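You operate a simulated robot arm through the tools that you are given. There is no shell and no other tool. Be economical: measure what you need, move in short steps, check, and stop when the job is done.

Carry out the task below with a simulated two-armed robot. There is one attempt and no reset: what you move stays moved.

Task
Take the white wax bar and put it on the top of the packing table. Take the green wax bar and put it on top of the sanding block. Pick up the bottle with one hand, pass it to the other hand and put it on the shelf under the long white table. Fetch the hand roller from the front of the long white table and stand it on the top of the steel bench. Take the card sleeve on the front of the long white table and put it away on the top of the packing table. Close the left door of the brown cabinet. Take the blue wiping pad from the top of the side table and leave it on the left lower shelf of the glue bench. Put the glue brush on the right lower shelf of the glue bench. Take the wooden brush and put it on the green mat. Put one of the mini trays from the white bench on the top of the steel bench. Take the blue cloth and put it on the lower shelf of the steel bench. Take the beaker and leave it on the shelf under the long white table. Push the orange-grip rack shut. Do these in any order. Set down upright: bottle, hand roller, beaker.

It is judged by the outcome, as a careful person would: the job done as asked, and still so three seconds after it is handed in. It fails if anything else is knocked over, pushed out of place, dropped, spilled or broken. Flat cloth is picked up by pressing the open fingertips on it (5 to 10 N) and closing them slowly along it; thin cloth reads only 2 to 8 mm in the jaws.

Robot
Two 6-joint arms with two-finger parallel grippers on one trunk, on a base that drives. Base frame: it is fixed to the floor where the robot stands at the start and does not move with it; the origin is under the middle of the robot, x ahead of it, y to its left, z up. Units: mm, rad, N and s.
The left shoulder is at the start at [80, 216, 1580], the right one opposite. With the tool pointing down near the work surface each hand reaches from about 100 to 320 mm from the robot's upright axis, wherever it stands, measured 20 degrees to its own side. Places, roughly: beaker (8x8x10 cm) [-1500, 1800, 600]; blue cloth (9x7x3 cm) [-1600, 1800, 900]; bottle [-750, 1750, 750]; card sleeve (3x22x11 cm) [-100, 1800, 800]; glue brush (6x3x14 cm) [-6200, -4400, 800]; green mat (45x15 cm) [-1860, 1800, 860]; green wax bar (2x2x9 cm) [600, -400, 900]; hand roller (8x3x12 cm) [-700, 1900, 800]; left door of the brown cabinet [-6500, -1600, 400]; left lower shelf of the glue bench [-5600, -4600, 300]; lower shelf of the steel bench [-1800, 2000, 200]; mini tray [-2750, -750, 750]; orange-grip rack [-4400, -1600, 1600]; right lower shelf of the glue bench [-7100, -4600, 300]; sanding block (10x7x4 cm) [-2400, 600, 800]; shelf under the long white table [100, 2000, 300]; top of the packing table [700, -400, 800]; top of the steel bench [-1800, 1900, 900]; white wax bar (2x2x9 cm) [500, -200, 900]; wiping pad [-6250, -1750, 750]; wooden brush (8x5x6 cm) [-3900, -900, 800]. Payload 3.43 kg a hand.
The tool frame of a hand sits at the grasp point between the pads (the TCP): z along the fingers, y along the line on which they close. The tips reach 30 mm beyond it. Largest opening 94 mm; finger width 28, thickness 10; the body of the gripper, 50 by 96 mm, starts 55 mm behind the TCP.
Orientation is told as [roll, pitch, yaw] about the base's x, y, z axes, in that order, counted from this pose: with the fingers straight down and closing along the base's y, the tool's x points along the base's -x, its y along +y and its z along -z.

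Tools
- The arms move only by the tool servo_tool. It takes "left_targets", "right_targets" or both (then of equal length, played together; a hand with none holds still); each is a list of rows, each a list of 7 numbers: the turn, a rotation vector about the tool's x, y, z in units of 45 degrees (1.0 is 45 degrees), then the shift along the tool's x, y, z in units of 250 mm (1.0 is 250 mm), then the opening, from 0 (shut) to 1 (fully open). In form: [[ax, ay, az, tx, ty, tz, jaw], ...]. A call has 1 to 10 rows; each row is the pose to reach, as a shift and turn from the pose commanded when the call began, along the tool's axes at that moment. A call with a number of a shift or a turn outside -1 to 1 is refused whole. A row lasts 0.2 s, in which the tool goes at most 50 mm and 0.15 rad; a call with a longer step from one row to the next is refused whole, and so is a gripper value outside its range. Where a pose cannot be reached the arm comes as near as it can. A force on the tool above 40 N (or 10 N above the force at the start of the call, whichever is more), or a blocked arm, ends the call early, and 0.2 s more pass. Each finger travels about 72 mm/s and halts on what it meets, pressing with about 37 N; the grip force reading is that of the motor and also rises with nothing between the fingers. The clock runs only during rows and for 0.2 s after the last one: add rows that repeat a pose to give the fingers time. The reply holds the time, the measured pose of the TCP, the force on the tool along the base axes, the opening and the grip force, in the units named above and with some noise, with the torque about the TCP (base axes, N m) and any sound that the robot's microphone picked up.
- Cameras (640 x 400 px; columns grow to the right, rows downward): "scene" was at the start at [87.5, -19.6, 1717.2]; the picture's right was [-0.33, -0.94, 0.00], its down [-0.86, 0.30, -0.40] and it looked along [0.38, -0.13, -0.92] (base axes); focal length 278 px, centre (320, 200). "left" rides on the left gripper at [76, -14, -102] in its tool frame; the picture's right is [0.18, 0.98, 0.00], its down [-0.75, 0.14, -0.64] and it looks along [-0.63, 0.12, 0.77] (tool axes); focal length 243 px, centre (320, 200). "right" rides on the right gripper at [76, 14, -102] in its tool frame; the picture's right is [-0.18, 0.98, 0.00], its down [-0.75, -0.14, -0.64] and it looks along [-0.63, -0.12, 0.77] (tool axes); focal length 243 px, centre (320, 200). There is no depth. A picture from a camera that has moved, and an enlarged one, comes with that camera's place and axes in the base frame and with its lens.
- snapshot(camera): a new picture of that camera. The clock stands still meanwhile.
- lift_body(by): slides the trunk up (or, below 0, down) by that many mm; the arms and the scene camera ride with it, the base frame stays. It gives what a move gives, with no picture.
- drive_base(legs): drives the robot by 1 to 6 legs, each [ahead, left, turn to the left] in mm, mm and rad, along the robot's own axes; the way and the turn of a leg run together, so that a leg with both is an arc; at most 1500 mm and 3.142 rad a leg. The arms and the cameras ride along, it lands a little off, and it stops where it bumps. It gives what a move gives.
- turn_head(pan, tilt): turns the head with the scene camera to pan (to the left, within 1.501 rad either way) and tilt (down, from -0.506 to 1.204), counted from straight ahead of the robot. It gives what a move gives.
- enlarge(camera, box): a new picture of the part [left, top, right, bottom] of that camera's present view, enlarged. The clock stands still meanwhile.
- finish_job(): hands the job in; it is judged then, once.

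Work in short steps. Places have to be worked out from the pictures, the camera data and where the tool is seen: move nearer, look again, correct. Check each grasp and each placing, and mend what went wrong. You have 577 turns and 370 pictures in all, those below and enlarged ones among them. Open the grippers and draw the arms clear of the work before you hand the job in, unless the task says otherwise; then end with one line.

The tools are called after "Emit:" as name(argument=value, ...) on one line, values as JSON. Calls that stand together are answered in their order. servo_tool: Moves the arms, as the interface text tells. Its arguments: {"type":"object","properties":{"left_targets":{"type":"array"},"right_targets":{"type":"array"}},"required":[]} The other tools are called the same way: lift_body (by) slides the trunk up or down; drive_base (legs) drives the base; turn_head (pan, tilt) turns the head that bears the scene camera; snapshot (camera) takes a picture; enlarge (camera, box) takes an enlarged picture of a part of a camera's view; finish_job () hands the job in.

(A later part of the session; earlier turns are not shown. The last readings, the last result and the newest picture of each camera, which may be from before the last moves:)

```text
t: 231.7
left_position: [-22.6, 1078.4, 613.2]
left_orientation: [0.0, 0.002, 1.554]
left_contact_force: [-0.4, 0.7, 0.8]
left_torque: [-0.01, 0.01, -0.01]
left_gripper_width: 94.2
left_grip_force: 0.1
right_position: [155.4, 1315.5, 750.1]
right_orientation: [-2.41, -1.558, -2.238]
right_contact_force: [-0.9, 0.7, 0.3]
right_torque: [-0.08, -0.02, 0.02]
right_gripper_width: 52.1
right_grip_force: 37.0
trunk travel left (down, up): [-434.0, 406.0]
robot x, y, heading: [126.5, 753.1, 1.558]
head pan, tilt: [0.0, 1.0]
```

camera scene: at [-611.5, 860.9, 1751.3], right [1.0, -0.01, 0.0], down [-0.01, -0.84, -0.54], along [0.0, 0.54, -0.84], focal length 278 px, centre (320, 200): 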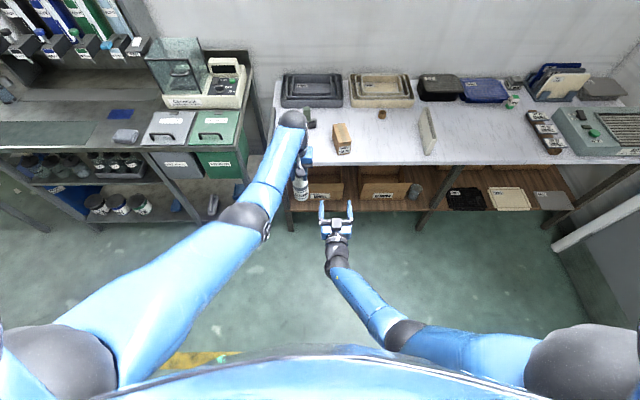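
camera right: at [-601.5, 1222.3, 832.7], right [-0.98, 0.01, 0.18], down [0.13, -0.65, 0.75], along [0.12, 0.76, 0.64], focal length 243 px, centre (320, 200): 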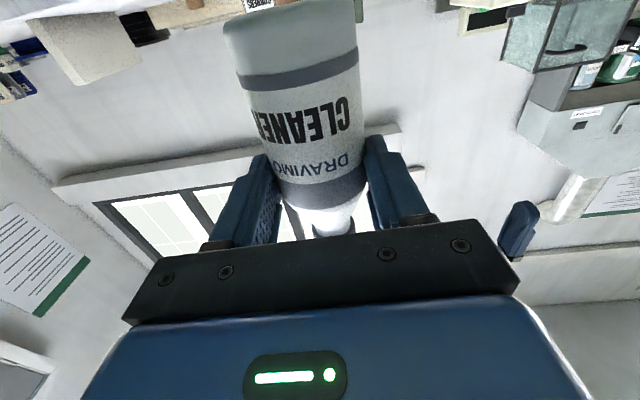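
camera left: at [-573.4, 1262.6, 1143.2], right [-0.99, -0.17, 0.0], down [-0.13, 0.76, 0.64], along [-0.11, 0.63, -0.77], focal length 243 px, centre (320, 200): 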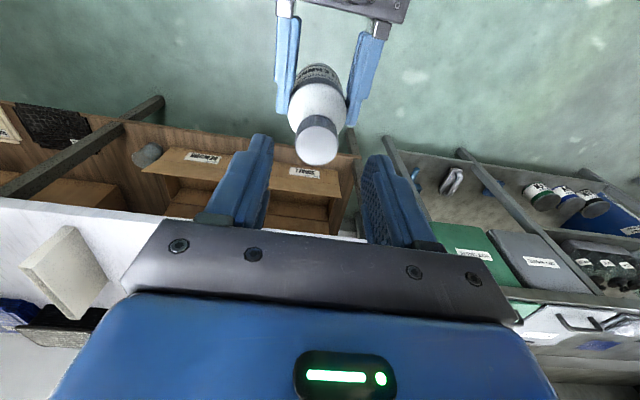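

Lower the trunk 300 mm more and look at the shelf spot.

Emit:
lift_body(by=-300)

Emit:
drive_base(legs=[[180, 0, 0.01]])

Emit:
turn_head(pan=0, tilt=0.7)

Emit:
snapshot(camera="scene")

Emit:
snapshot(camera="right")

```text
t: 234.7
left_position: [-22.7, 1078.4, 312.9]
left_orientation: [0.0, 0.002, 1.554]
left_contact_force: [0.2, 0.2, -0.1]
left_torque: [-0.01, 0.0, 0.01]
left_gripper_width: 94.2
left_grip_force: 0.1
right_position: [154.9, 1314.6, 449.6]
right_orientation: [-2.441, -1.56, -2.208]
right_contact_force: [0.1, -0.6, 0.2]
right_torque: [-0.05, 0.03, -0.01]
right_gripper_width: 52.4
right_grip_force: 37.0
trunk travel left (down, up): [-134.0, 706.0]
robot x, y, heading: [129.1, 753.8, 1.561]
head pan, tilt: [0.0, 1.0]
```

```text
t: 236.2
left_position: [-25.0, 1258.3, 314.0]
left_orientation: [-0.001, 0.003, 1.565]
left_contact_force: [0.6, -0.8, 1.1]
left_torque: [-0.04, 0.02, 0.01]
left_gripper_width: 94.0
left_grip_force: 0.0
right_position: [149.4, 1496.2, 449.4]
right_orientation: [-2.382, -1.561, -2.257]
right_contact_force: [0.1, 0.5, -0.6]
right_torque: [-0.01, 0.03, -0.01]
right_gripper_width: 52.5
right_grip_force: 36.9
trunk travel left (down, up): [-134.0, 706.0]
robot x, y, heading: [130.9, 934.9, 1.571]
head pan, tilt: [0.0, 1.0]
```

```text
t: 237.0
left_position: [-24.8, 1259.1, 313.2]
left_orientation: [0.001, 0.002, 1.567]
left_contact_force: [-0.8, -0.5, 0.4]
left_torque: [0.0, 0.02, 0.01]
left_gripper_width: 94.1
left_grip_force: 0.2
right_position: [150.8, 1495.3, 449.6]
right_orientation: [-2.402, -1.558, -2.236]
right_contact_force: [-0.6, -0.4, 0.2]
right_torque: [-0.04, -0.01, 0.01]
right_gripper_width: 52.0
right_grip_force: 36.9
trunk travel left (down, up): [-134.0, 706.0]
robot x, y, heading: [126.9, 934.6, 1.57]
head pan, tilt: [0.0, 0.7]
```

```text
273 pictures are left
camera scene: at [130.3, 1049.0, 1074.5], right [1.0, 0.0, 0.0], down [0.0, -0.64, -0.76], along [0.0, 0.76, -0.64], focal length 278 px, centre (320, 200)
```

scene: 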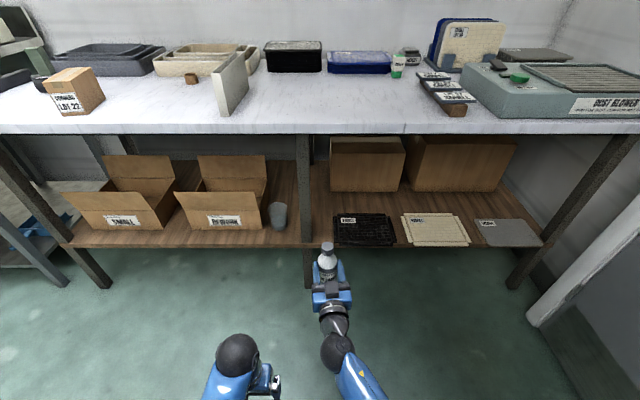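

```text
272 pictures are left
camera right: at [144.2, 1393.9, 372.5], right [-0.98, -0.08, 0.18], down [0.18, -0.64, 0.75], along [0.06, 0.77, 0.64], focal length 243 px, centre (320, 200)
```

right: 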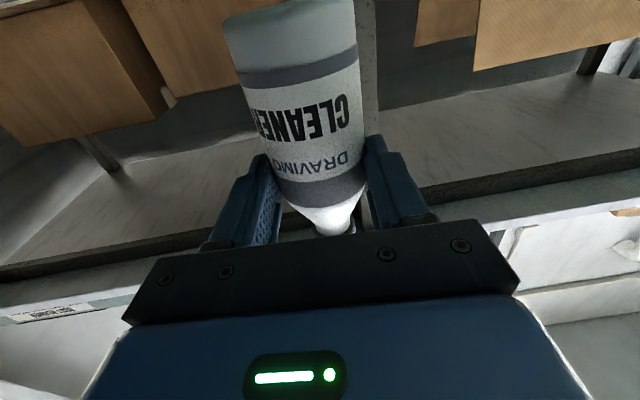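

The free slot right of the leg is x ≈ 107–180. I yaw the hand ~16° more to the left so its body clears the leg, and align TCP x to 142.

Emit:
servo_tool(right_targets=[[-0.12, 0, 0, 0, 0.01, 0, 0.35], [-0.24, 0, 0, 0, 0.02, 0, 0.35], [-0.36, 0, 0, 0, 0.03, 0, 0.35], [-0.36, 0, 0, 0, 0.03, 0, 0.35]])

Emit:
drive_base(legs=[[160, 0, 0]])

Emit:
snapshot(camera="scene")

```text
t: 238.0
left_position: [-25.1, 1257.1, 313.3]
left_orientation: [0.001, 0.003, 1.567]
left_contact_force: [0.3, 0.4, -0.3]
left_torque: [0.01, -0.01, 0.02]
left_gripper_width: 94.0
left_grip_force: 0.1
right_position: [143.1, 1495.4, 449.7]
right_orientation: [-2.177, -1.557, -2.175]
right_contact_force: [-0.1, 0.4, -1.0]
right_torque: [-0.04, 0.0, 0.02]
right_gripper_width: 52.4
right_grip_force: 37.0
trunk travel left (down, up): [-134.0, 706.0]
robot x, y, heading: [130.5, 932.6, 1.568]
head pan, tilt: [0.0, 0.7]
```

```text
t: 239.4
left_position: [-24.8, 1416.9, 313.1]
left_orientation: [-0.001, 0.005, 1.565]
left_contact_force: [-0.5, -0.8, 0.0]
left_torque: [-0.01, 0.0, 0.03]
left_gripper_width: 93.9
left_grip_force: 0.1
right_position: [141.7, 1655.2, 449.2]
right_orientation: [-2.085, -1.561, -2.266]
right_contact_force: [-0.7, 0.5, -0.6]
right_torque: [-0.04, -0.04, 0.01]
right_gripper_width: 51.8
right_grip_force: 36.9
trunk travel left (down, up): [-134.0, 706.0]
robot x, y, heading: [129.0, 1093.1, 1.565]
head pan, tilt: [0.0, 0.7]
```

```text
271 pictures are left
camera scene: at [130.4, 1208.9, 1074.5], right [1.0, 0.0, 0.0], down [0.0, -0.65, -0.76], along [0.0, 0.76, -0.65], focal length 278 px, centre (320, 200)
```

scene: 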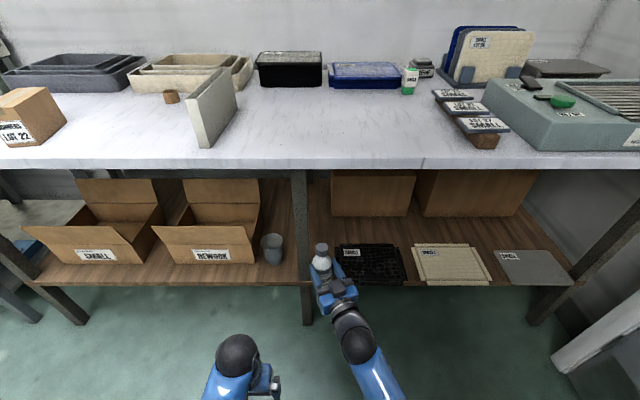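

Emit:
drive_base(legs=[[145, 0, 0]])

Emit:
lift_body(by=-60)

Emit:
enlarge(camera="scene", box=[230, 200, 450, 340])

```text
t: 240.8
left_position: [-24.2, 1562.9, 314.0]
left_orientation: [0.0, 0.003, 1.565]
left_contact_force: [0.4, 0.8, -0.3]
left_torque: [0.01, 0.02, -0.01]
left_gripper_width: 93.8
left_grip_force: 0.1
right_position: [144.4, 1799.1, 449.7]
right_orientation: [-2.061, -1.561, -2.295]
right_contact_force: [0.5, -0.2, -1.0]
right_torque: [-0.05, 0.01, 0.0]
right_gripper_width: 52.2
right_grip_force: 36.7
trunk travel left (down, up): [-134.0, 706.0]
robot x, y, heading: [129.0, 1236.2, 1.569]
head pan, tilt: [0.0, 0.7]
```

```text
t: 241.8
left_position: [-23.7, 1561.7, 253.9]
left_orientation: [0.0, 0.002, 1.565]
left_contact_force: [0.4, 0.1, 0.0]
left_torque: [0.02, 0.02, 0.0]
left_gripper_width: 93.8
left_grip_force: 0.0
right_position: [144.3, 1800.0, 390.1]
right_orientation: [-2.113, -1.558, -2.244]
right_contact_force: [0.7, 0.5, -0.2]
right_torque: [-0.05, -0.03, 0.03]
right_gripper_width: 52.2
right_grip_force: 36.9
trunk travel left (down, up): [-74.0, 766.0]
robot x, y, heading: [134.4, 1235.7, 1.57]
head pan, tilt: [0.0, 0.7]
```

```text
2.86 times, centred on (340, 270) of scene
camera zoom: at [130.7, 1353.1, 1014.7], right [1.0, 0.0, 0.0], down [0.0, -0.64, -0.76], along [0.0, 0.76, -0.64], focal length 795 px, centre (263, 0)
```

zoom: 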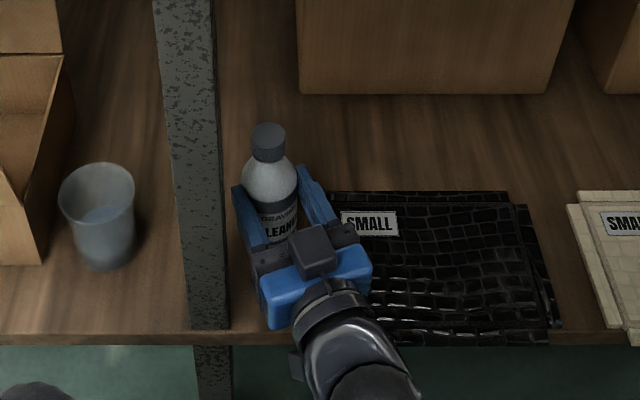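

Well placed. Creep down until it touches the shelf.

Emit:
servo_tool(right_targets=[[0, 0, 0, 0.024, 0, 0, 0.35], [0, 0, 0, 0.048, 0, 0, 0.35], [0, 0, 0, 0.064, 0, 0, 0.35], [0, 0, 0, 0.076, 0, 0, 0.35], [0, 0, 0, 0.088, 0, 0, 0.35]])

```text
t: 242.9
left_position: [-24.9, 1562.1, 255.3]
left_orientation: [0.001, -0.001, 1.563]
left_contact_force: [0.3, -0.7, 0.2]
left_torque: [-0.02, -0.02, 0.0]
left_gripper_width: 94.1
left_grip_force: 0.0
right_position: [143.6, 1800.8, 377.0]
right_orientation: [-2.73, -1.545, -1.625]
right_contact_force: [6.8, 2.5, 35.2]
right_torque: [0.56, 0.4, -0.13]
right_gripper_width: 52.1
right_grip_force: 36.9
trunk travel left (down, up): [-74.0, 766.0]
robot x, y, heading: [130.9, 1237.5, 1.57]
head pan, tilt: [0.0, 0.7]
```

Emit:
enlarge(camera="scene", box=[290, 220, 390, 310])

Emit:
snapshot(camera="right")

```text
4.44 times, centred on (340, 265) of scene
camera zoom: at [131.2, 1349.8, 1015.6], right [1.0, 0.0, 0.0], down [0.0, -0.64, -0.77], along [0.0, 0.77, -0.64], focal length 1237 px, centre (231, -89)
```

zoom: 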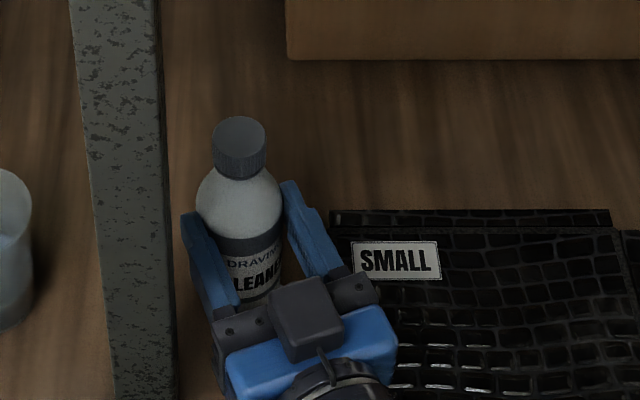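

```text
268 pictures are left
camera right: at [165.8, 1700.9, 297.6], right [-0.92, -0.35, 0.17], down [0.36, -0.57, 0.74], along [-0.16, 0.74, 0.65], focal length 243 px, centre (320, 200)
```

right: 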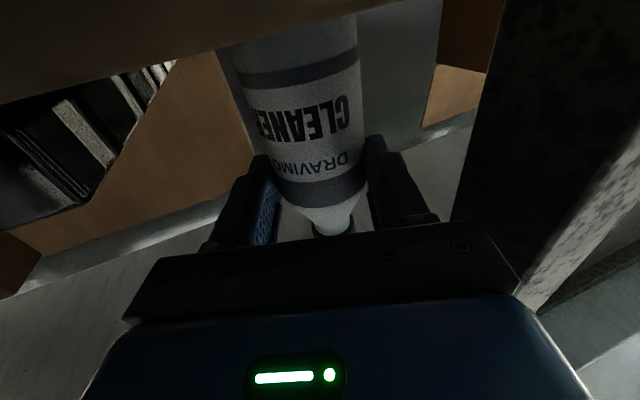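

Contact is under the bottle itself (torque says slightly ahead of the TCP). Relax and release.

Emit:
servo_tool(right_targets=[[0, 0, 0, -0.03, 0, 0, 0.4], [0, 0, 0, -0.036, 0, 0, 0.5], [0, 0, 0, -0.036, 0, 0, 0.6], [0, 0, 0, -0.036, 0, 0, 0.68], [0, 0, 0, -0.036, 0, 0, 0.72], [0, 0, 0, -0.036, 0, 0, 0.72]])

Emit:
enlarge(camera="scene", box=[290, 220, 390, 310])

```text
t: 244.3
left_position: [-24.2, 1562.3, 253.8]
left_orientation: [-0.001, 0.003, 1.563]
left_contact_force: [-0.8, 0.6, 0.7]
left_torque: [0.01, 0.0, -0.02]
left_gripper_width: 93.9
left_grip_force: 0.0
right_position: [143.9, 1799.1, 374.5]
right_orientation: [-2.08, -1.558, -2.276]
right_contact_force: [0.0, 0.9, -0.3]
right_torque: [0.0, 0.02, 0.0]
right_gripper_width: 67.6
right_grip_force: 0.1
trunk travel left (down, up): [-74.0, 766.0]
robot x, y, heading: [128.4, 1235.0, 1.57]
head pan, tilt: [0.0, 0.7]
```

```text
4.44 times, centred on (340, 265) of scene
camera zoom: at [130.7, 1353.0, 1014.6], right [1.0, 0.0, 0.0], down [0.0, -0.64, -0.76], along [0.0, 0.76, -0.64], focal length 1237 px, centre (231, -89)
```

zoom: 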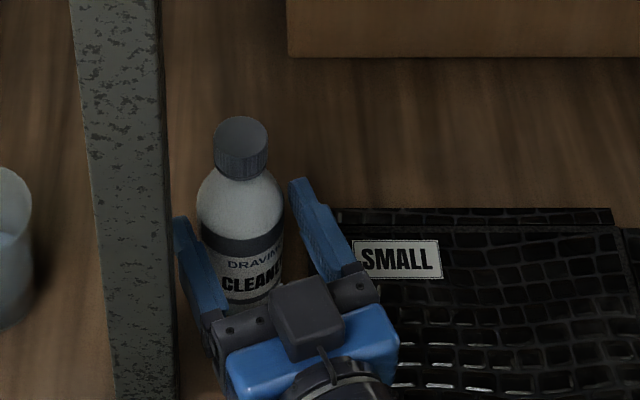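

Standing free. Back out along the hand's axis.

Emit:
drive_base(legs=[[-140, -50, 0], [-250, 0, 0]])

Emit:
enlarge(camera="scene", box=[180, 130, 460, 290])

```text
t: 247.1
left_position: [24.9, 1172.6, 253.9]
left_orientation: [0.0, 0.003, 1.559]
left_contact_force: [-0.2, -0.7, -0.6]
left_torque: [0.04, 0.0, -0.01]
left_gripper_width: 94.1
left_grip_force: 0.0
right_position: [194.6, 1407.7, 377.8]
right_orientation: [-2.147, -1.557, -2.213]
right_contact_force: [0.5, -0.1, 0.5]
right_torque: [0.04, 0.01, -0.01]
right_gripper_width: 67.9
right_grip_force: 0.2
trunk travel left (down, up): [-74.0, 766.0]
robot x, y, heading: [176.8, 845.4, 1.559]
head pan, tilt: [0.0, 0.7]
```

```text
2.29 times, centred on (320, 210) of scene
camera zoom: at [179.7, 961.9, 1014.7], right [1.0, -0.01, 0.0], down [0.0, -0.64, -0.77], along [0.01, 0.77, -0.64], focal length 636 px, centre (320, 177)
```

zoom: 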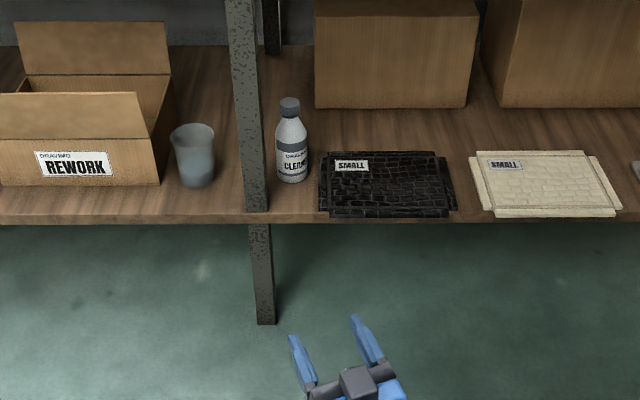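

Both stand upright on the shelf. Next: the card sleeve. I raise the trunk and turn the right hand back to pointing down.

Emit:
lift_body(by=400)

Emit:
servo_tool(right_targets=[[0.04, 0.16, 0, 0, 0, 0, 0.8], [0.08, 0.32, 0, 0, 0, 0, 0.9], [0.12, 0.48, 0, 0, 0, 0, 1], [0.16, 0.64, 0, 0, 0, 0, 1], [0.2, 0.8, 0, 0, 0, 0, 1], [0.24, 0.96, 0, 0, 0, 0, 1]])

Emit:
servo_tool(right_targets=[[0.0, 0.16, 0, 0, 0, 0, 1], [0, 0.32, 0, 0, 0, 0, 1], [0, 0.48, 0, 0, 0, 0, 1], [0, 0.64, 0, 0, 0, 0, 1], [0, 0.8, 0, 0, 0, 0, 1], [0, 0.96, 0, 0, 0, 0, 1], [0, 0.96, 0, 0, 0, 0, 1]])

Emit:
lift_body(by=350)

```text
t: 251.0
left_position: [26.0, 1171.8, 654.0]
left_orientation: [0.001, 0.001, 1.559]
left_contact_force: [0.3, 0.7, 0.4]
left_torque: [0.0, 0.0, 0.02]
left_gripper_width: 94.1
left_grip_force: 0.1
right_position: [194.9, 1408.9, 776.5]
right_orientation: [-2.126, -1.557, -2.234]
right_contact_force: [0.0, 0.6, 0.5]
right_torque: [0.0, -0.02, -0.01]
right_gripper_width: 67.8
right_grip_force: 0.0
trunk travel left (down, up): [-474.0, 366.0]
robot x, y, heading: [176.2, 847.5, 1.565]
head pan, tilt: [0.0, 0.7]
```

```text
t: 252.4
left_position: [25.5, 1172.8, 653.5]
left_orientation: [0.0, 0.002, 1.557]
left_contact_force: [0.1, -0.7, -0.1]
left_torque: [-0.04, -0.01, 0.01]
left_gripper_width: 94.2
left_grip_force: 0.0
right_position: [194.6, 1409.1, 774.7]
right_orientation: [-0.114, -0.823, 1.836]
right_contact_force: [0.2, 0.8, 0.0]
right_torque: [-0.01, 0.0, 0.03]
right_gripper_width: 94.0
right_grip_force: 0.0
trunk travel left (down, up): [-474.0, 366.0]
robot x, y, heading: [179.5, 847.2, 1.566]
head pan, tilt: [0.0, 0.7]
```

```text
t: 254.0
left_position: [25.9, 1171.4, 653.2]
left_orientation: [-0.001, 0.002, 1.557]
left_contact_force: [0.1, 0.3, -1.0]
left_torque: [0.0, -0.02, -0.01]
left_gripper_width: 94.1
left_grip_force: 0.0
right_position: [191.9, 1414.2, 767.7]
right_orientation: [-0.075, -0.075, 1.755]
right_contact_force: [0.9, 0.4, 0.2]
right_torque: [-0.02, -0.02, 0.01]
right_gripper_width: 94.3
right_grip_force: 0.1
right hand out of reach, approached as far as the arm can: row 6, 7
trunk travel left (down, up): [-474.0, 366.0]
robot x, y, heading: [180.0, 849.4, 1.563]
head pan, tilt: [0.0, 0.7]
```

```text
t: 257.4
left_position: [25.6, 1172.1, 1002.8]
left_orientation: [0.0, 0.002, 1.559]
left_contact_force: [0.2, -0.7, 0.9]
left_torque: [0.0, 0.01, 0.05]
left_gripper_width: 93.8
left_grip_force: 0.0
right_position: [191.8, 1413.9, 1116.3]
right_orientation: [-0.078, -0.076, 1.759]
right_contact_force: [1.0, 0.3, -0.5]
right_torque: [-0.01, -0.03, 0.05]
right_gripper_width: 94.0
right_grip_force: 0.1
trunk travel left (down, up): [-824.0, 16.0]
robot x, y, heading: [174.9, 849.3, 1.565]
head pan, tilt: [0.0, 0.7]
```

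Level the right hand fully (and lower it a bit so the pose is reachable), and move the robot left to face the sleeve at x≈-100.

Emit:
servo_tool(right_targets=[[-0.03, 0.03, 0.08, 0, 0, 0.1, 1], [-0.06, 0.06, 0.16, 0, 0, 0.2, 1], [-0.099, 0.0965, 0.242, 0, 0, 0.24, 1], [-0.099, 0.0965, 0.242, 0, 0, 0.24, 1]])

Emit:
drive_base(legs=[[200, 300, 0.005]])

Emit:
turn_head(pan=0, tilt=0.9)

Emit:
snapshot(camera="scene")

```text
t: 258.4
left_position: [24.8, 1172.9, 1003.4]
left_orientation: [0.0, 0.001, 1.557]
left_contact_force: [-0.6, 0.9, -0.6]
left_torque: [0.01, 0.02, 0.0]
left_gripper_width: 94.3
left_grip_force: 0.0
right_position: [195.8, 1418.9, 1057.6]
right_orientation: [0.012, -0.007, 1.564]
right_contact_force: [-0.1, 0.4, 1.2]
right_torque: [0.01, 0.01, -0.02]
right_gripper_width: 93.8
right_grip_force: 0.1
trunk travel left (down, up): [-824.0, 16.0]
robot x, y, heading: [179.6, 848.3, 1.56]
head pan, tilt: [0.0, 0.7]
```

```text
t: 260.7
left_position: [-269.9, 1369.9, 1003.8]
left_orientation: [0.001, 0.001, 1.561]
left_contact_force: [0.3, -0.5, -0.8]
left_torque: [0.01, 0.0, 0.0]
left_gripper_width: 94.0
left_grip_force: 0.1
right_position: [-101.5, 1619.0, 1057.9]
right_orientation: [0.012, -0.007, 1.568]
right_contact_force: [0.8, -0.9, -0.2]
right_torque: [0.01, 0.02, 0.0]
right_gripper_width: 93.9
right_grip_force: 0.1
trunk travel left (down, up): [-824.0, 16.0]
robot x, y, heading: [-120.1, 1044.5, 1.564]
head pan, tilt: [0.0, 0.7]
```

```text
t: 261.4
left_position: [-272.2, 1372.3, 1003.3]
left_orientation: [0.001, 0.001, 1.56]
left_contact_force: [0.3, 0.4, -0.5]
left_torque: [0.0, -0.02, 0.0]
left_gripper_width: 94.2
left_grip_force: 0.0
right_position: [-103.4, 1620.5, 1056.7]
right_orientation: [0.011, -0.006, 1.568]
right_contact_force: [0.0, 0.3, -0.4]
right_torque: [0.0, 0.03, -0.02]
right_gripper_width: 94.0
right_grip_force: 0.0
trunk travel left (down, up): [-824.0, 16.0]
robot x, y, heading: [-117.1, 1046.0, 1.563]
head pan, tilt: [0.0, 0.901]
```

```text
265 pictures are left
camera scene: at [-117.5, 1152.7, 1748.6], right [1.0, 0.0, 0.0], down [0.0, -0.78, -0.62], along [0.0, 0.62, -0.78], focal length 278 px, centre (320, 200)
```

scene: 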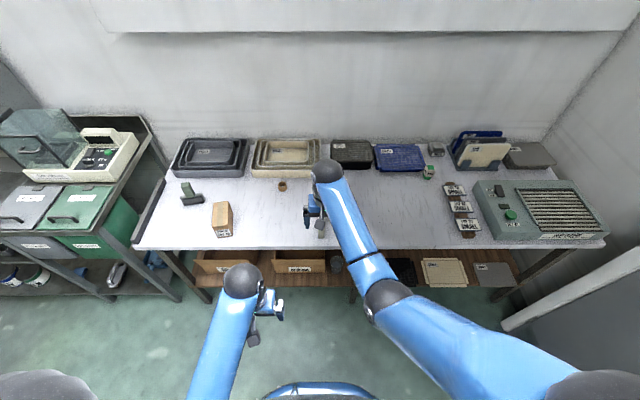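

Emit:
snapshot(camera="right")

Emit:
enlarge(camera="scene", box=[260, 150, 400, 260])

```text
264 pictures are left
camera right: at [-116.4, 1543.2, 1159.1], right [-0.98, 0.19, 0.01], down [0.15, 0.75, 0.65], along [0.11, 0.64, -0.76], focal length 243 px, centre (320, 200)
```

right: 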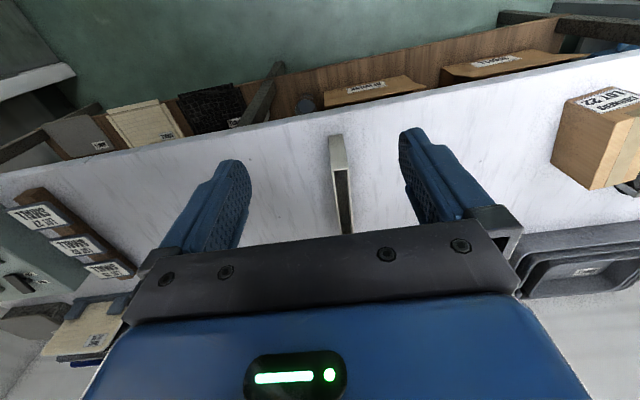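

```text
3.64 times, centred on (330, 205) of scene
camera zoom: at [-117.5, 1152.7, 1748.6], right [1.0, 0.0, 0.0], down [0.0, -0.78, -0.62], along [0.0, 0.62, -0.78], focal length 1012 px, centre (284, 182)
```

zoom: 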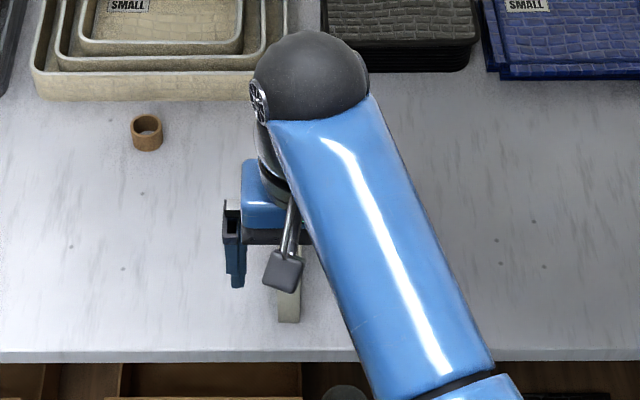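

Sleeve axis is at x≈-116, y 1715–1930, top z≈907. I drive 100 mm closer and move over its middle.

Emit:
drive_base(legs=[[100, 0, 0]])

Emit:
servo_tool(right_targets=[[0, 0, 0, -0.15, 0.03, 0, 0.8], [0, 0, 0, -0.3, 0.052, 0, 0.7], [0, 0, 0, -0.38, 0.052, 0, 0.65], [0, 0, 0, -0.38, 0.052, 0, 0.65]])

Emit:
snapshot(camera="right")

```text
t: 262.6
left_position: [-273.2, 1464.3, 1006.3]
left_orientation: [0.001, -0.006, 1.564]
left_contact_force: [-0.7, -0.4, -0.4]
left_torque: [0.05, 0.0, 0.04]
left_gripper_width: 94.1
left_grip_force: 0.0
right_position: [-104.0, 1709.9, 1062.1]
right_orientation: [0.009, -0.016, 1.567]
right_contact_force: [-0.2, 0.2, 0.0]
right_torque: [0.05, 0.0, 0.02]
right_gripper_width: 93.9
right_grip_force: 0.1
trunk travel left (down, up): [-824.0, 16.0]
robot x, y, heading: [-121.0, 1144.2, 1.567]
head pan, tilt: [0.0, 0.901]
```

```text
t: 263.6
left_position: [-273.0, 1471.6, 1002.4]
left_orientation: [-0.001, 0.002, 1.563]
left_contact_force: [0.4, 0.3, 0.2]
left_torque: [-0.03, -0.01, -0.02]
left_gripper_width: 94.1
left_grip_force: 0.0
right_position: [-114.8, 1815.4, 1056.4]
right_orientation: [0.012, -0.006, 1.568]
right_contact_force: [0.6, 0.7, -0.5]
right_torque: [0.0, 0.01, -0.03]
right_gripper_width: 61.1
right_grip_force: 0.2
trunk travel left (down, up): [-824.0, 16.0]
robot x, y, heading: [-118.8, 1145.3, 1.568]
head pan, tilt: [0.0, 0.901]
```

```text
262 pictures are left
camera right: at [-129.4, 1739.6, 1158.4], right [-0.98, 0.19, 0.01], down [0.15, 0.75, 0.64], along [0.11, 0.63, -0.77], focal length 243 px, centre (320, 200)
```

right: 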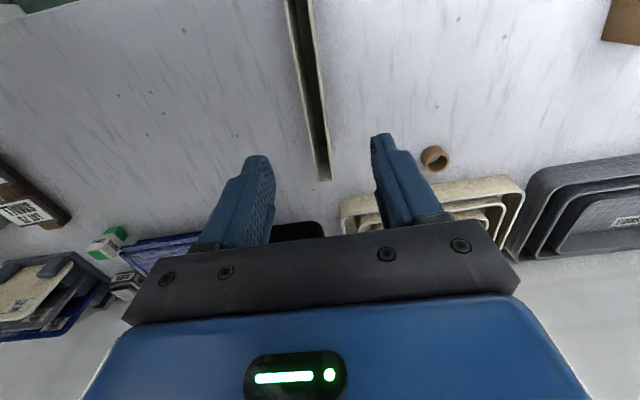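

Sleeve's centre is at about (-110,1805), rotated slightly (-0.05). Trim and lower onto it.

Emit:
servo_tool(right_targets=[[0, 0, 0.057, 0.03, -0.018, 0, 0.65], [0, 0, 0.057, 0.03, -0.018, 0, 0.65]])

Emit:
lift_body(by=-110)

Emit:
snapshot(camera="right")

```text
t: 264.2
left_position: [-272.7, 1471.2, 1004.0]
left_orientation: [-0.001, 0.003, 1.561]
left_contact_force: [0.5, 0.5, -0.8]
left_torque: [-0.02, -0.03, -0.01]
left_gripper_width: 94.0
left_grip_force: 0.1
right_position: [-111.5, 1807.2, 1058.1]
right_orientation: [0.012, -0.006, 1.524]
right_contact_force: [-0.2, -0.4, 0.1]
right_torque: [0.02, -0.01, 0.0]
right_gripper_width: 61.0
right_grip_force: 0.1
trunk travel left (down, up): [-824.0, 16.0]
robot x, y, heading: [-119.6, 1142.6, 1.569]
head pan, tilt: [0.0, 0.901]
```

```text
t: 265.6
left_position: [-272.9, 1470.1, 893.0]
left_orientation: [0.0, 0.002, 1.562]
left_contact_force: [-0.9, 0.0, 0.3]
left_torque: [0.03, 0.01, -0.01]
left_gripper_width: 94.3
left_grip_force: 0.1
right_position: [-109.8, 1807.0, 947.8]
right_orientation: [0.011, -0.004, 1.523]
right_contact_force: [0.2, -0.3, -0.6]
right_torque: [-0.01, -0.01, -0.01]
right_gripper_width: 60.9
right_grip_force: 0.1
trunk travel left (down, up): [-714.0, 126.0]
robot x, y, heading: [-122.8, 1149.8, 1.567]
head pan, tilt: [0.0, 0.901]
```

```text
261 pictures are left
camera right: at [-128.7, 1730.7, 1049.7], right [-0.97, 0.23, 0.01], down [0.18, 0.74, 0.64], along [0.14, 0.63, -0.76], focal length 243 px, centre (320, 200)
```

right: 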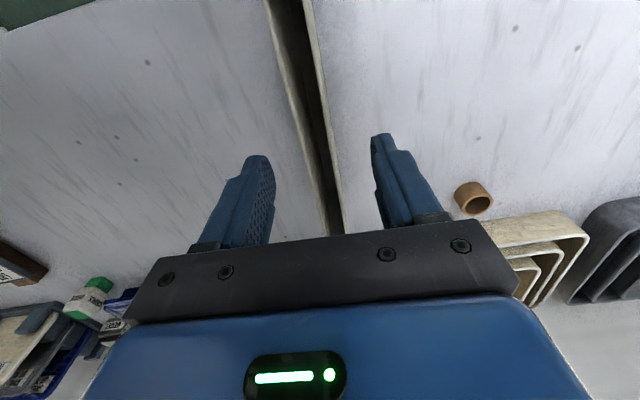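

Emit:
lift_body(by=-62)

Emit:
servo_tool(right_targets=[[0, 0, 0, 0, 0, 0, 0.5], [0, 0, 0, 0, 0, 0, 0.35], [0, 0, 0, 0, 0, 0, 0.25], [0, 0, 0, 0, 0, 0, 0.15], [0, 0, 0, 0, 0, 0, 0.1], [0, 0, 0, 0, 0, 0, 0.1]])

Emit:
lift_body(by=150)

Emit:
snapshot(camera="right")

```text
t: 266.6
left_position: [-272.8, 1470.3, 832.3]
left_orientation: [0.0, 0.003, 1.563]
left_contact_force: [0.4, -0.8, 0.4]
left_torque: [0.01, 0.04, 0.0]
left_gripper_width: 93.9
left_grip_force: 0.2
right_position: [-111.1, 1805.8, 885.6]
right_orientation: [0.01, -0.006, 1.524]
right_contact_force: [0.1, -0.2, -0.3]
right_torque: [0.01, -0.05, -0.02]
right_gripper_width: 61.2
right_grip_force: 0.0
trunk travel left (down, up): [-652.0, 188.0]
robot x, y, heading: [-124.0, 1145.4, 1.566]
head pan, tilt: [0.0, 0.901]
```

```text
t: 268.0
left_position: [-272.4, 1470.7, 831.9]
left_orientation: [-0.001, 0.001, 1.56]
left_contact_force: [0.0, -0.2, -0.4]
left_torque: [-0.02, 0.03, -0.02]
left_gripper_width: 94.2
left_grip_force: 0.1
right_position: [-111.7, 1806.0, 886.5]
right_orientation: [0.011, -0.006, 1.522]
right_contact_force: [-0.9, -0.4, -0.3]
right_torque: [0.0, -0.04, 0.0]
right_gripper_width: 27.5
right_grip_force: 37.2
trunk travel left (down, up): [-652.0, 188.0]
robot x, y, heading: [-118.0, 1144.5, 1.565]
head pan, tilt: [0.0, 0.901]
```

```text
t: 269.8
left_position: [-271.9, 1469.6, 981.2]
left_orientation: [0.0, 0.002, 1.562]
left_contact_force: [-0.2, -0.2, -0.4]
left_torque: [-0.03, 0.02, -0.05]
left_gripper_width: 94.0
left_grip_force: 0.1
right_position: [-111.9, 1806.1, 1035.3]
right_orientation: [0.012, -0.006, 1.524]
right_contact_force: [0.4, -0.1, -0.8]
right_torque: [0.01, 0.02, -0.02]
right_gripper_width: 27.4
right_grip_force: 37.3
trunk travel left (down, up): [-802.0, 38.0]
robot x, y, heading: [-119.9, 1146.9, 1.565]
head pan, tilt: [0.0, 0.901]
```

```text
260 pictures are left
camera right: at [-128.7, 1730.7, 1137.4], right [-0.97, 0.23, 0.01], down [0.18, 0.74, 0.64], along [0.14, 0.63, -0.76], focal length 243 px, centre (320, 200)
```

right: 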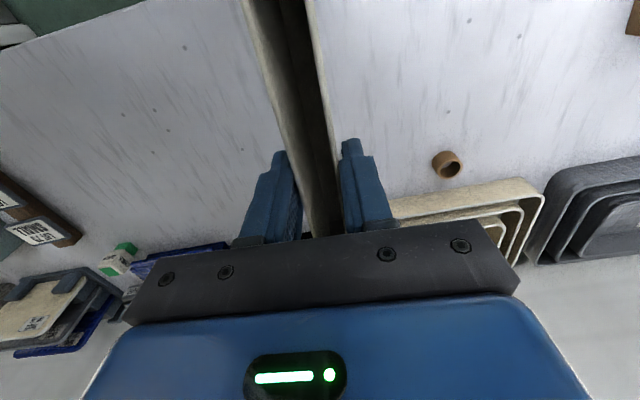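

Sleeve held (27 mm). Back off, retract the hand, and head for the packing table.

Emit:
drive_base(legs=[[-300, 0, 0]])

Emit:
servo_tool(right_targets=[[0, 0, 0, 0.18, -0.05, 0, 0.1], [0, 0, 0, 0.36, -0.1, 0, 0.1], [0, 0, 0, 0.54, -0.15, 0, 0.1], [0, 0, 0, 0.72, -0.2, 0, 0.1], [0, 0, 0, 0.9, -0.25, 0, 0.1], [0, 0, 0, 1.0, -0.3, 0, 0.1]])

Emit:
drive_base(legs=[[-620, 260, 0], [0, 0, -1.57]])

Emit:
turn_head(pan=0, tilt=0.7)

Emit:
snapshot(camera="scene")

```text
t: 271.8
left_position: [-273.3, 1167.7, 981.2]
left_orientation: [-0.001, 0.004, 1.559]
left_contact_force: [0.0, 0.1, -0.4]
left_torque: [0.0, 0.0, 0.0]
left_gripper_width: 94.0
left_grip_force: 0.0
right_position: [-110.8, 1503.5, 1033.6]
right_orientation: [0.01, -0.004, 1.523]
right_contact_force: [0.3, -0.4, -0.9]
right_torque: [-0.07, 0.0, 0.03]
right_gripper_width: 27.3
right_grip_force: 36.5
trunk travel left (down, up): [-802.0, 38.0]
robot x, y, heading: [-121.9, 838.5, 1.565]
head pan, tilt: [0.0, 0.901]
```

```text
t: 273.2
left_position: [-272.6, 1164.3, 983.0]
left_orientation: [0.001, 0.002, 1.559]
left_contact_force: [-0.3, 0.1, -0.6]
left_torque: [-0.03, 0.0, -0.01]
left_gripper_width: 93.7
left_grip_force: 0.0
right_position: [-51.8, 1249.0, 1012.8]
right_orientation: [0.013, -0.01, 1.519]
right_contact_force: [0.3, 0.4, -0.3]
right_torque: [0.03, 0.02, 0.03]
right_gripper_width: 27.7
right_grip_force: 36.8
right hand out of reach, approached as far as the arm can: row 4, 5, 6
trunk travel left (down, up): [-802.0, 38.0]
robot x, y, heading: [-120.1, 842.9, 1.56]
head pan, tilt: [0.0, 0.901]
```

```text
t: 280.8
left_position: [-64.5, 369.1, 981.7]
left_orientation: [-0.001, 0.003, 0.0]
left_contact_force: [-0.1, 1.0, 0.6]
left_torque: [0.0, 0.04, 0.02]
left_gripper_width: 94.0
left_grip_force: 0.1
right_position: [22.9, 147.7, 1011.3]
right_orientation: [0.012, -0.007, -0.038]
right_contact_force: [0.0, 0.7, -1.0]
right_torque: [0.03, 0.01, 0.0]
right_gripper_width: 27.3
right_grip_force: 37.4
trunk travel left (down, up): [-802.0, 38.0]
robot x, y, heading: [-388.4, 214.6, 0.008]
head pan, tilt: [0.0, 0.901]
```

```text
t: 281.5
left_position: [-64.0, 368.9, 982.3]
left_orientation: [-0.001, 0.001, 0.0]
left_contact_force: [0.7, 0.0, -0.6]
left_torque: [0.0, -0.03, -0.01]
left_gripper_width: 94.0
left_grip_force: 0.0
right_position: [23.9, 147.7, 1011.2]
right_orientation: [0.012, -0.01, -0.039]
right_contact_force: [0.7, -0.2, -1.0]
right_torque: [-0.02, 0.0, -0.05]
right_gripper_width: 27.2
right_grip_force: 37.0
trunk travel left (down, up): [-802.0, 38.0]
robot x, y, heading: [-388.0, 216.3, 0.01]
head pan, tilt: [0.0, 0.7]
```

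```text
259 pictures are left
camera scene: at [-271.3, 214.9, 1742.6], right [0.0, -1.0, 0.0], down [-0.64, 0.0, -0.76], along [0.76, 0.0, -0.64], focal length 278 px, centre (320, 200)
```

scene: 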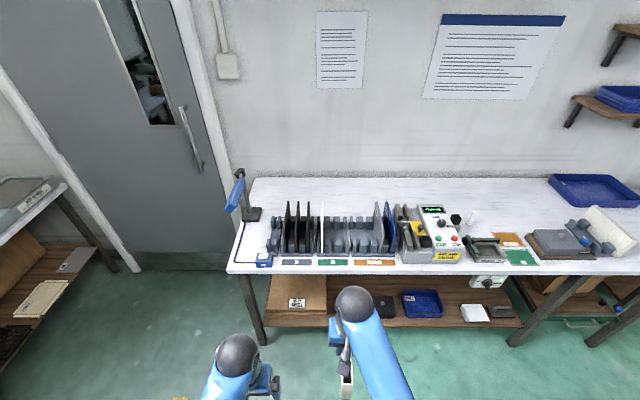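

Emit:
enlarge(camera="scene", box=[220, 160, 640, 300])

```text
1.52 times, centred on (430, 230) of scene
camera zoom: at [-271.3, 214.9, 1742.6], right [0.0, -1.0, 0.0], down [-0.64, 0.0, -0.76], along [0.76, 0.0, -0.64], focal length 424 px, centre (152, 154)
```

zoom: 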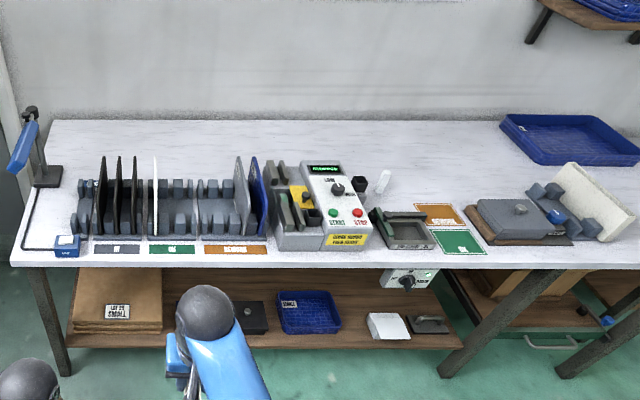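

The spot behind the orange card (y≈-610, x 645–865) is free. I strafe right and drive up to the table.

Emit:
lift_body(by=36)

Emit:
drive_base(legs=[[0, -696, -0.008], [300, 0, 0]])

Emit:
snapshot(camera="scene")

```text
t: 282.3
left_position: [-66.2, 369.3, 1017.2]
left_orientation: [0.001, 0.001, 0.0]
left_contact_force: [-0.2, 0.5, -0.3]
left_torque: [0.01, 0.01, 0.0]
left_gripper_width: 94.1
left_grip_force: 0.0
right_position: [23.5, 148.5, 1047.9]
right_orientation: [0.013, -0.01, -0.037]
right_contact_force: [0.2, 0.7, -0.4]
right_torque: [0.03, 0.01, 0.02]
right_gripper_width: 27.3
right_grip_force: 36.9
trunk travel left (down, up): [-838.0, 2.0]
robot x, y, heading: [-390.8, 213.3, 0.003]
head pan, tilt: [0.0, 0.7]
```

```text
t: 287.8
left_position: [239.3, -327.0, 1016.9]
left_orientation: [0.001, 0.002, -0.013]
left_contact_force: [-0.5, -0.3, 0.4]
left_torque: [-0.01, -0.02, 0.01]
left_gripper_width: 93.9
left_grip_force: 0.0
right_position: [324.5, -547.7, 1048.2]
right_orientation: [0.012, -0.012, -0.052]
right_contact_force: [0.0, -0.7, -0.6]
right_torque: [-0.02, -0.02, 0.01]
right_gripper_width: 27.5
right_grip_force: 36.6
trunk travel left (down, up): [-838.0, 2.0]
robot x, y, heading: [-82.8, -479.4, -0.007]
head pan, tilt: [0.0, 0.7]
```

```text
257 pictures are left
camera scene: at [29.0, -478.5, 1779.0], right [-0.01, -1.0, 0.0], down [-0.64, 0.01, -0.77], along [0.77, -0.01, -0.64], focal length 278 px, centre (320, 200)
```

scene: 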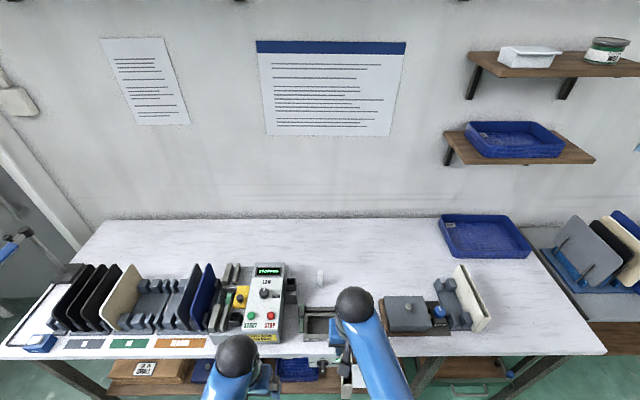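

Emit:
drive_base(legs=[[125, 0, 0.007]])

Emit:
servo_tool(right_targets=[[0, 0, 0, -0.18, -0.05, 0, 0.1], [0, 0, 0, -0.36, -0.1, 0, 0.1], [0, 0, 0, -0.54, -0.15, 0, 0.1], [0, 0, 0, -0.72, -0.2, 0, 0.1], [0, 0, 0, -0.9, -0.25, 0, 0.1], [0, 0, 0, -1.0, -0.25, 0, 0.1]])

Emit:
servo_tool(right_targets=[[0, 0, 0, -0.12, 0, 0, 0.1], [0, 0, 0, -0.2, 0, 0, 0.1], [0, 0, 0, -0.2, 0, 0, 0.1]])

Emit:
snapshot(camera="right")

Emit:
snapshot(camera="scene")

```text
t: 289.1
left_position: [361.3, -324.2, 1019.0]
left_orientation: [-0.001, -0.002, -0.007]
left_contact_force: [-0.2, 0.9, -0.1]
left_torque: [-0.01, -0.04, 0.01]
left_gripper_width: 94.1
left_grip_force: 0.0
right_position: [447.0, -546.1, 1048.7]
right_orientation: [0.012, -0.013, -0.046]
right_contact_force: [-0.2, -0.2, 0.1]
right_torque: [-0.02, 0.0, 0.04]
right_gripper_width: 27.3
right_grip_force: 37.2
trunk travel left (down, up): [-838.0, 2.0]
robot x, y, heading: [40.1, -480.9, 0.0]
head pan, tilt: [0.0, 0.7]
```

```text
t: 290.4
left_position: [364.4, -323.9, 1018.2]
left_orientation: [0.001, 0.002, -0.007]
left_contact_force: [0.0, 0.1, -0.7]
left_torque: [0.0, 0.02, -0.01]
left_gripper_width: 93.8
left_grip_force: 0.0
right_position: [700.7, -620.3, 1048.9]
right_orientation: [0.012, -0.009, -0.045]
right_contact_force: [-0.2, 0.2, -0.4]
right_torque: [0.0, 0.02, -0.01]
right_gripper_width: 27.6
right_grip_force: 36.8
trunk travel left (down, up): [-838.0, 2.0]
robot x, y, heading: [45.0, -476.4, -0.003]
head pan, tilt: [0.0, 0.7]
```

```text
t: 291.2
left_position: [366.0, -324.2, 1018.1]
left_orientation: [-0.001, 0.003, -0.008]
left_contact_force: [1.2, -0.2, -0.3]
left_torque: [-0.03, 0.03, 0.01]
left_gripper_width: 93.9
left_grip_force: 0.1
right_position: [749.1, -621.6, 1050.6]
right_orientation: [0.013, -0.01, -0.044]
right_contact_force: [-1.0, 0.2, 0.5]
right_torque: [-0.02, 0.02, 0.04]
right_gripper_width: 27.4
right_grip_force: 36.7
trunk travel left (down, up): [-838.0, 2.0]
robot x, y, heading: [43.7, -481.6, -0.0]
head pan, tilt: [0.0, 0.7]
```

```text
256 pictures are left
camera right: at [672.6, -604.3, 1152.0], right [0.23, 0.97, 0.01], down [0.74, -0.18, 0.65], along [0.63, -0.14, -0.76], focal length 243 px, centre (320, 200)
```

right: 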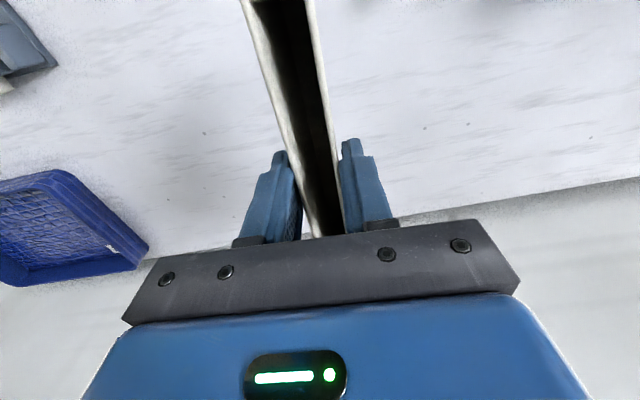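

```text
255 pictures are left
camera scene: at [158.2, -478.1, 1778.7], right [0.0, -1.0, 0.0], down [-0.64, 0.0, -0.77], along [0.77, 0.0, -0.64], focal length 278 px, centre (320, 200)
```

scene: 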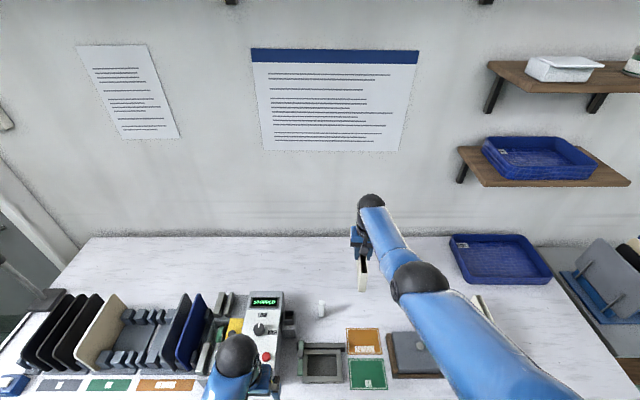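

Positioned over free table. Lower 145 mm, then creep.

Emit:
lift_body(by=-145)

Emit:
servo_tool(right_targets=[[0, 0, 0, 0, 0, 0.02, 0.1], [0, 0, 0, 0, 0, 0.04, 0.1], [0, 0, 0, 0, 0, 0.056, 0.1], [0, 0, 0, 0, 0, 0.072, 0.1], [0, 0, 0, 0, 0, 0.086, 0.1], [0, 0, 0, 0, 0, 0.1, 0.1]])

```text
t: 293.0
left_position: [365.5, -324.3, 873.3]
left_orientation: [-0.001, 0.002, -0.007]
left_contact_force: [-0.7, 0.9, 1.6]
left_torque: [0.0, 0.0, 0.01]
left_gripper_width: 94.0
left_grip_force: 0.1
right_position: [748.7, -621.6, 906.4]
right_orientation: [0.012, -0.009, -0.044]
right_contact_force: [0.1, 0.3, 5.4]
right_torque: [0.02, 0.48, 0.04]
right_gripper_width: 27.5
right_grip_force: 37.6
trunk travel left (down, up): [-693.0, 147.0]
robot x, y, heading: [42.8, -478.9, -0.001]
head pan, tilt: [0.0, 0.7]
```

```text
t: 293.7
left_position: [364.3, -324.6, 873.6]
left_orientation: [0.0, 0.0, -0.009]
left_contact_force: [0.5, 0.2, 0.0]
left_torque: [0.02, 0.02, -0.01]
left_gripper_width: 94.1
left_grip_force: 0.2
right_position: [755.0, -621.0, 906.3]
right_orientation: [0.015, -0.028, -0.046]
right_contact_force: [-8.1, -1.4, 27.0]
right_torque: [0.2, 0.61, 0.02]
right_gripper_width: 27.8
right_grip_force: 36.6
trunk travel left (down, up): [-693.0, 147.0]
robot x, y, heading: [40.8, -477.2, -0.004]
head pan, tilt: [0.0, 0.7]
stopped in row 3 (right hand): the force on the tool passed its limit at 41 N (the readings are from after the stop); the commanded pose is now the measured one
```

Emit:
enlarge(camera="scene", box=[290, 200, 450, 360])

Emit:
snapshot(camera="right")

```text
2.50 times, centred on (370, 280) of scene
camera zoom: at [155.3, -477.7, 1633.8], right [0.0, -1.0, 0.0], down [-0.64, 0.0, -0.77], along [0.77, 0.0, -0.64], focal length 696 px, centre (195, 0)
```

zoom: 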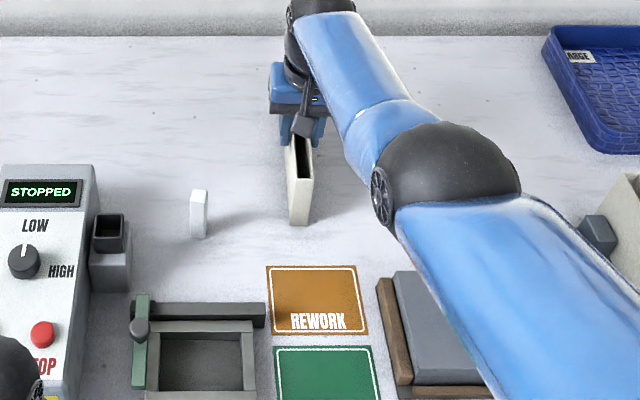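

```text
253 pictures are left
camera right: at [676.5, -603.7, 1005.1], right [0.23, 0.97, 0.02], down [0.73, -0.18, 0.66], along [0.65, -0.14, -0.75], focal length 243 px, centre (320, 200)
```

right: 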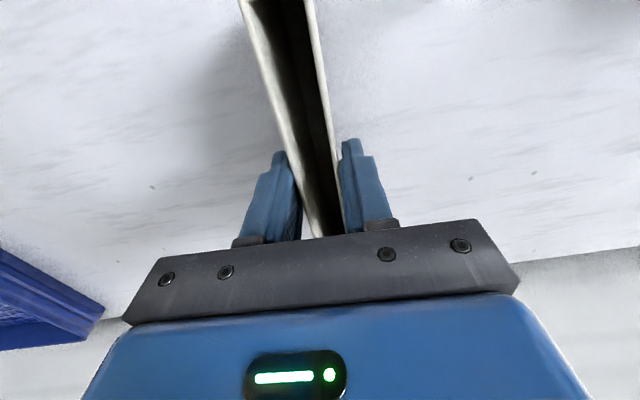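

The near end touches first (the sleeve sags slightly in the grip). I open slowly so it settles flat between the fingers.

Emit:
servo_tool(right_targets=[[0, 0, 0, 0, 0, 0, 0.3], [0, 0, 0, 0, 0, 0, 0.34], [0, 0, 0, 0, 0, 0, 0.38], [0, 0, 0, 0, 0, 0, 0.42], [0, 0, 0, 0, 0, 0, 0.42]])

Emit:
snapshot(camera="right")

Emit:
enlarge(camera="scene", box=[330, 220, 400, 300])

```text
t: 294.9
left_position: [366.3, -325.0, 871.6]
left_orientation: [0.002, 0.003, -0.007]
left_contact_force: [0.1, -0.2, -0.2]
left_torque: [0.02, 0.03, 0.01]
left_gripper_width: 94.0
left_grip_force: 0.0
right_position: [753.1, -621.2, 899.3]
right_orientation: [0.012, -0.021, -0.045]
right_contact_force: [0.3, 0.5, -0.2]
right_torque: [0.02, -0.01, 0.02]
right_gripper_width: 39.4
right_grip_force: 0.1
trunk travel left (down, up): [-693.0, 147.0]
robot x, y, heading: [43.9, -475.7, -0.001]
head pan, tilt: [0.0, 0.7]
```

```text
252 pictures are left
camera right: at [676.4, -604.2, 1000.6], right [0.23, 0.97, 0.02], down [0.73, -0.18, 0.66], along [0.64, -0.14, -0.75], focal length 243 px, centre (320, 200)
```

right: 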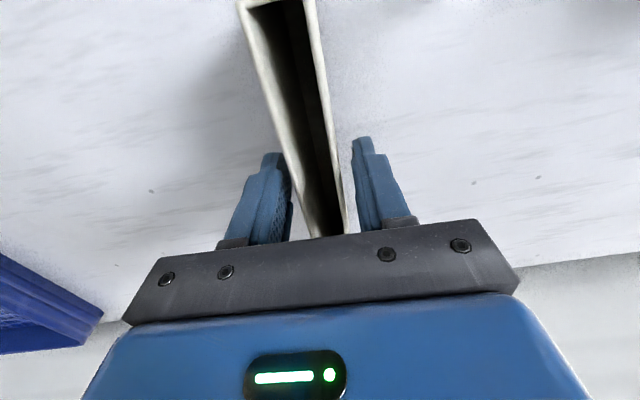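

```text
5.00 times, centred on (365, 260) of scene
camera zoom: at [158.2, -478.1, 1633.7], right [0.0, -1.0, 0.0], down [-0.64, 0.0, -0.77], along [0.77, 0.0, -0.64], focal length 1391 px, centre (95, -100)
```

zoom: 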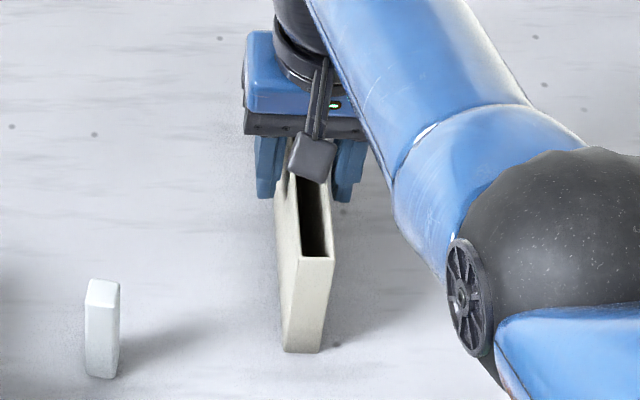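

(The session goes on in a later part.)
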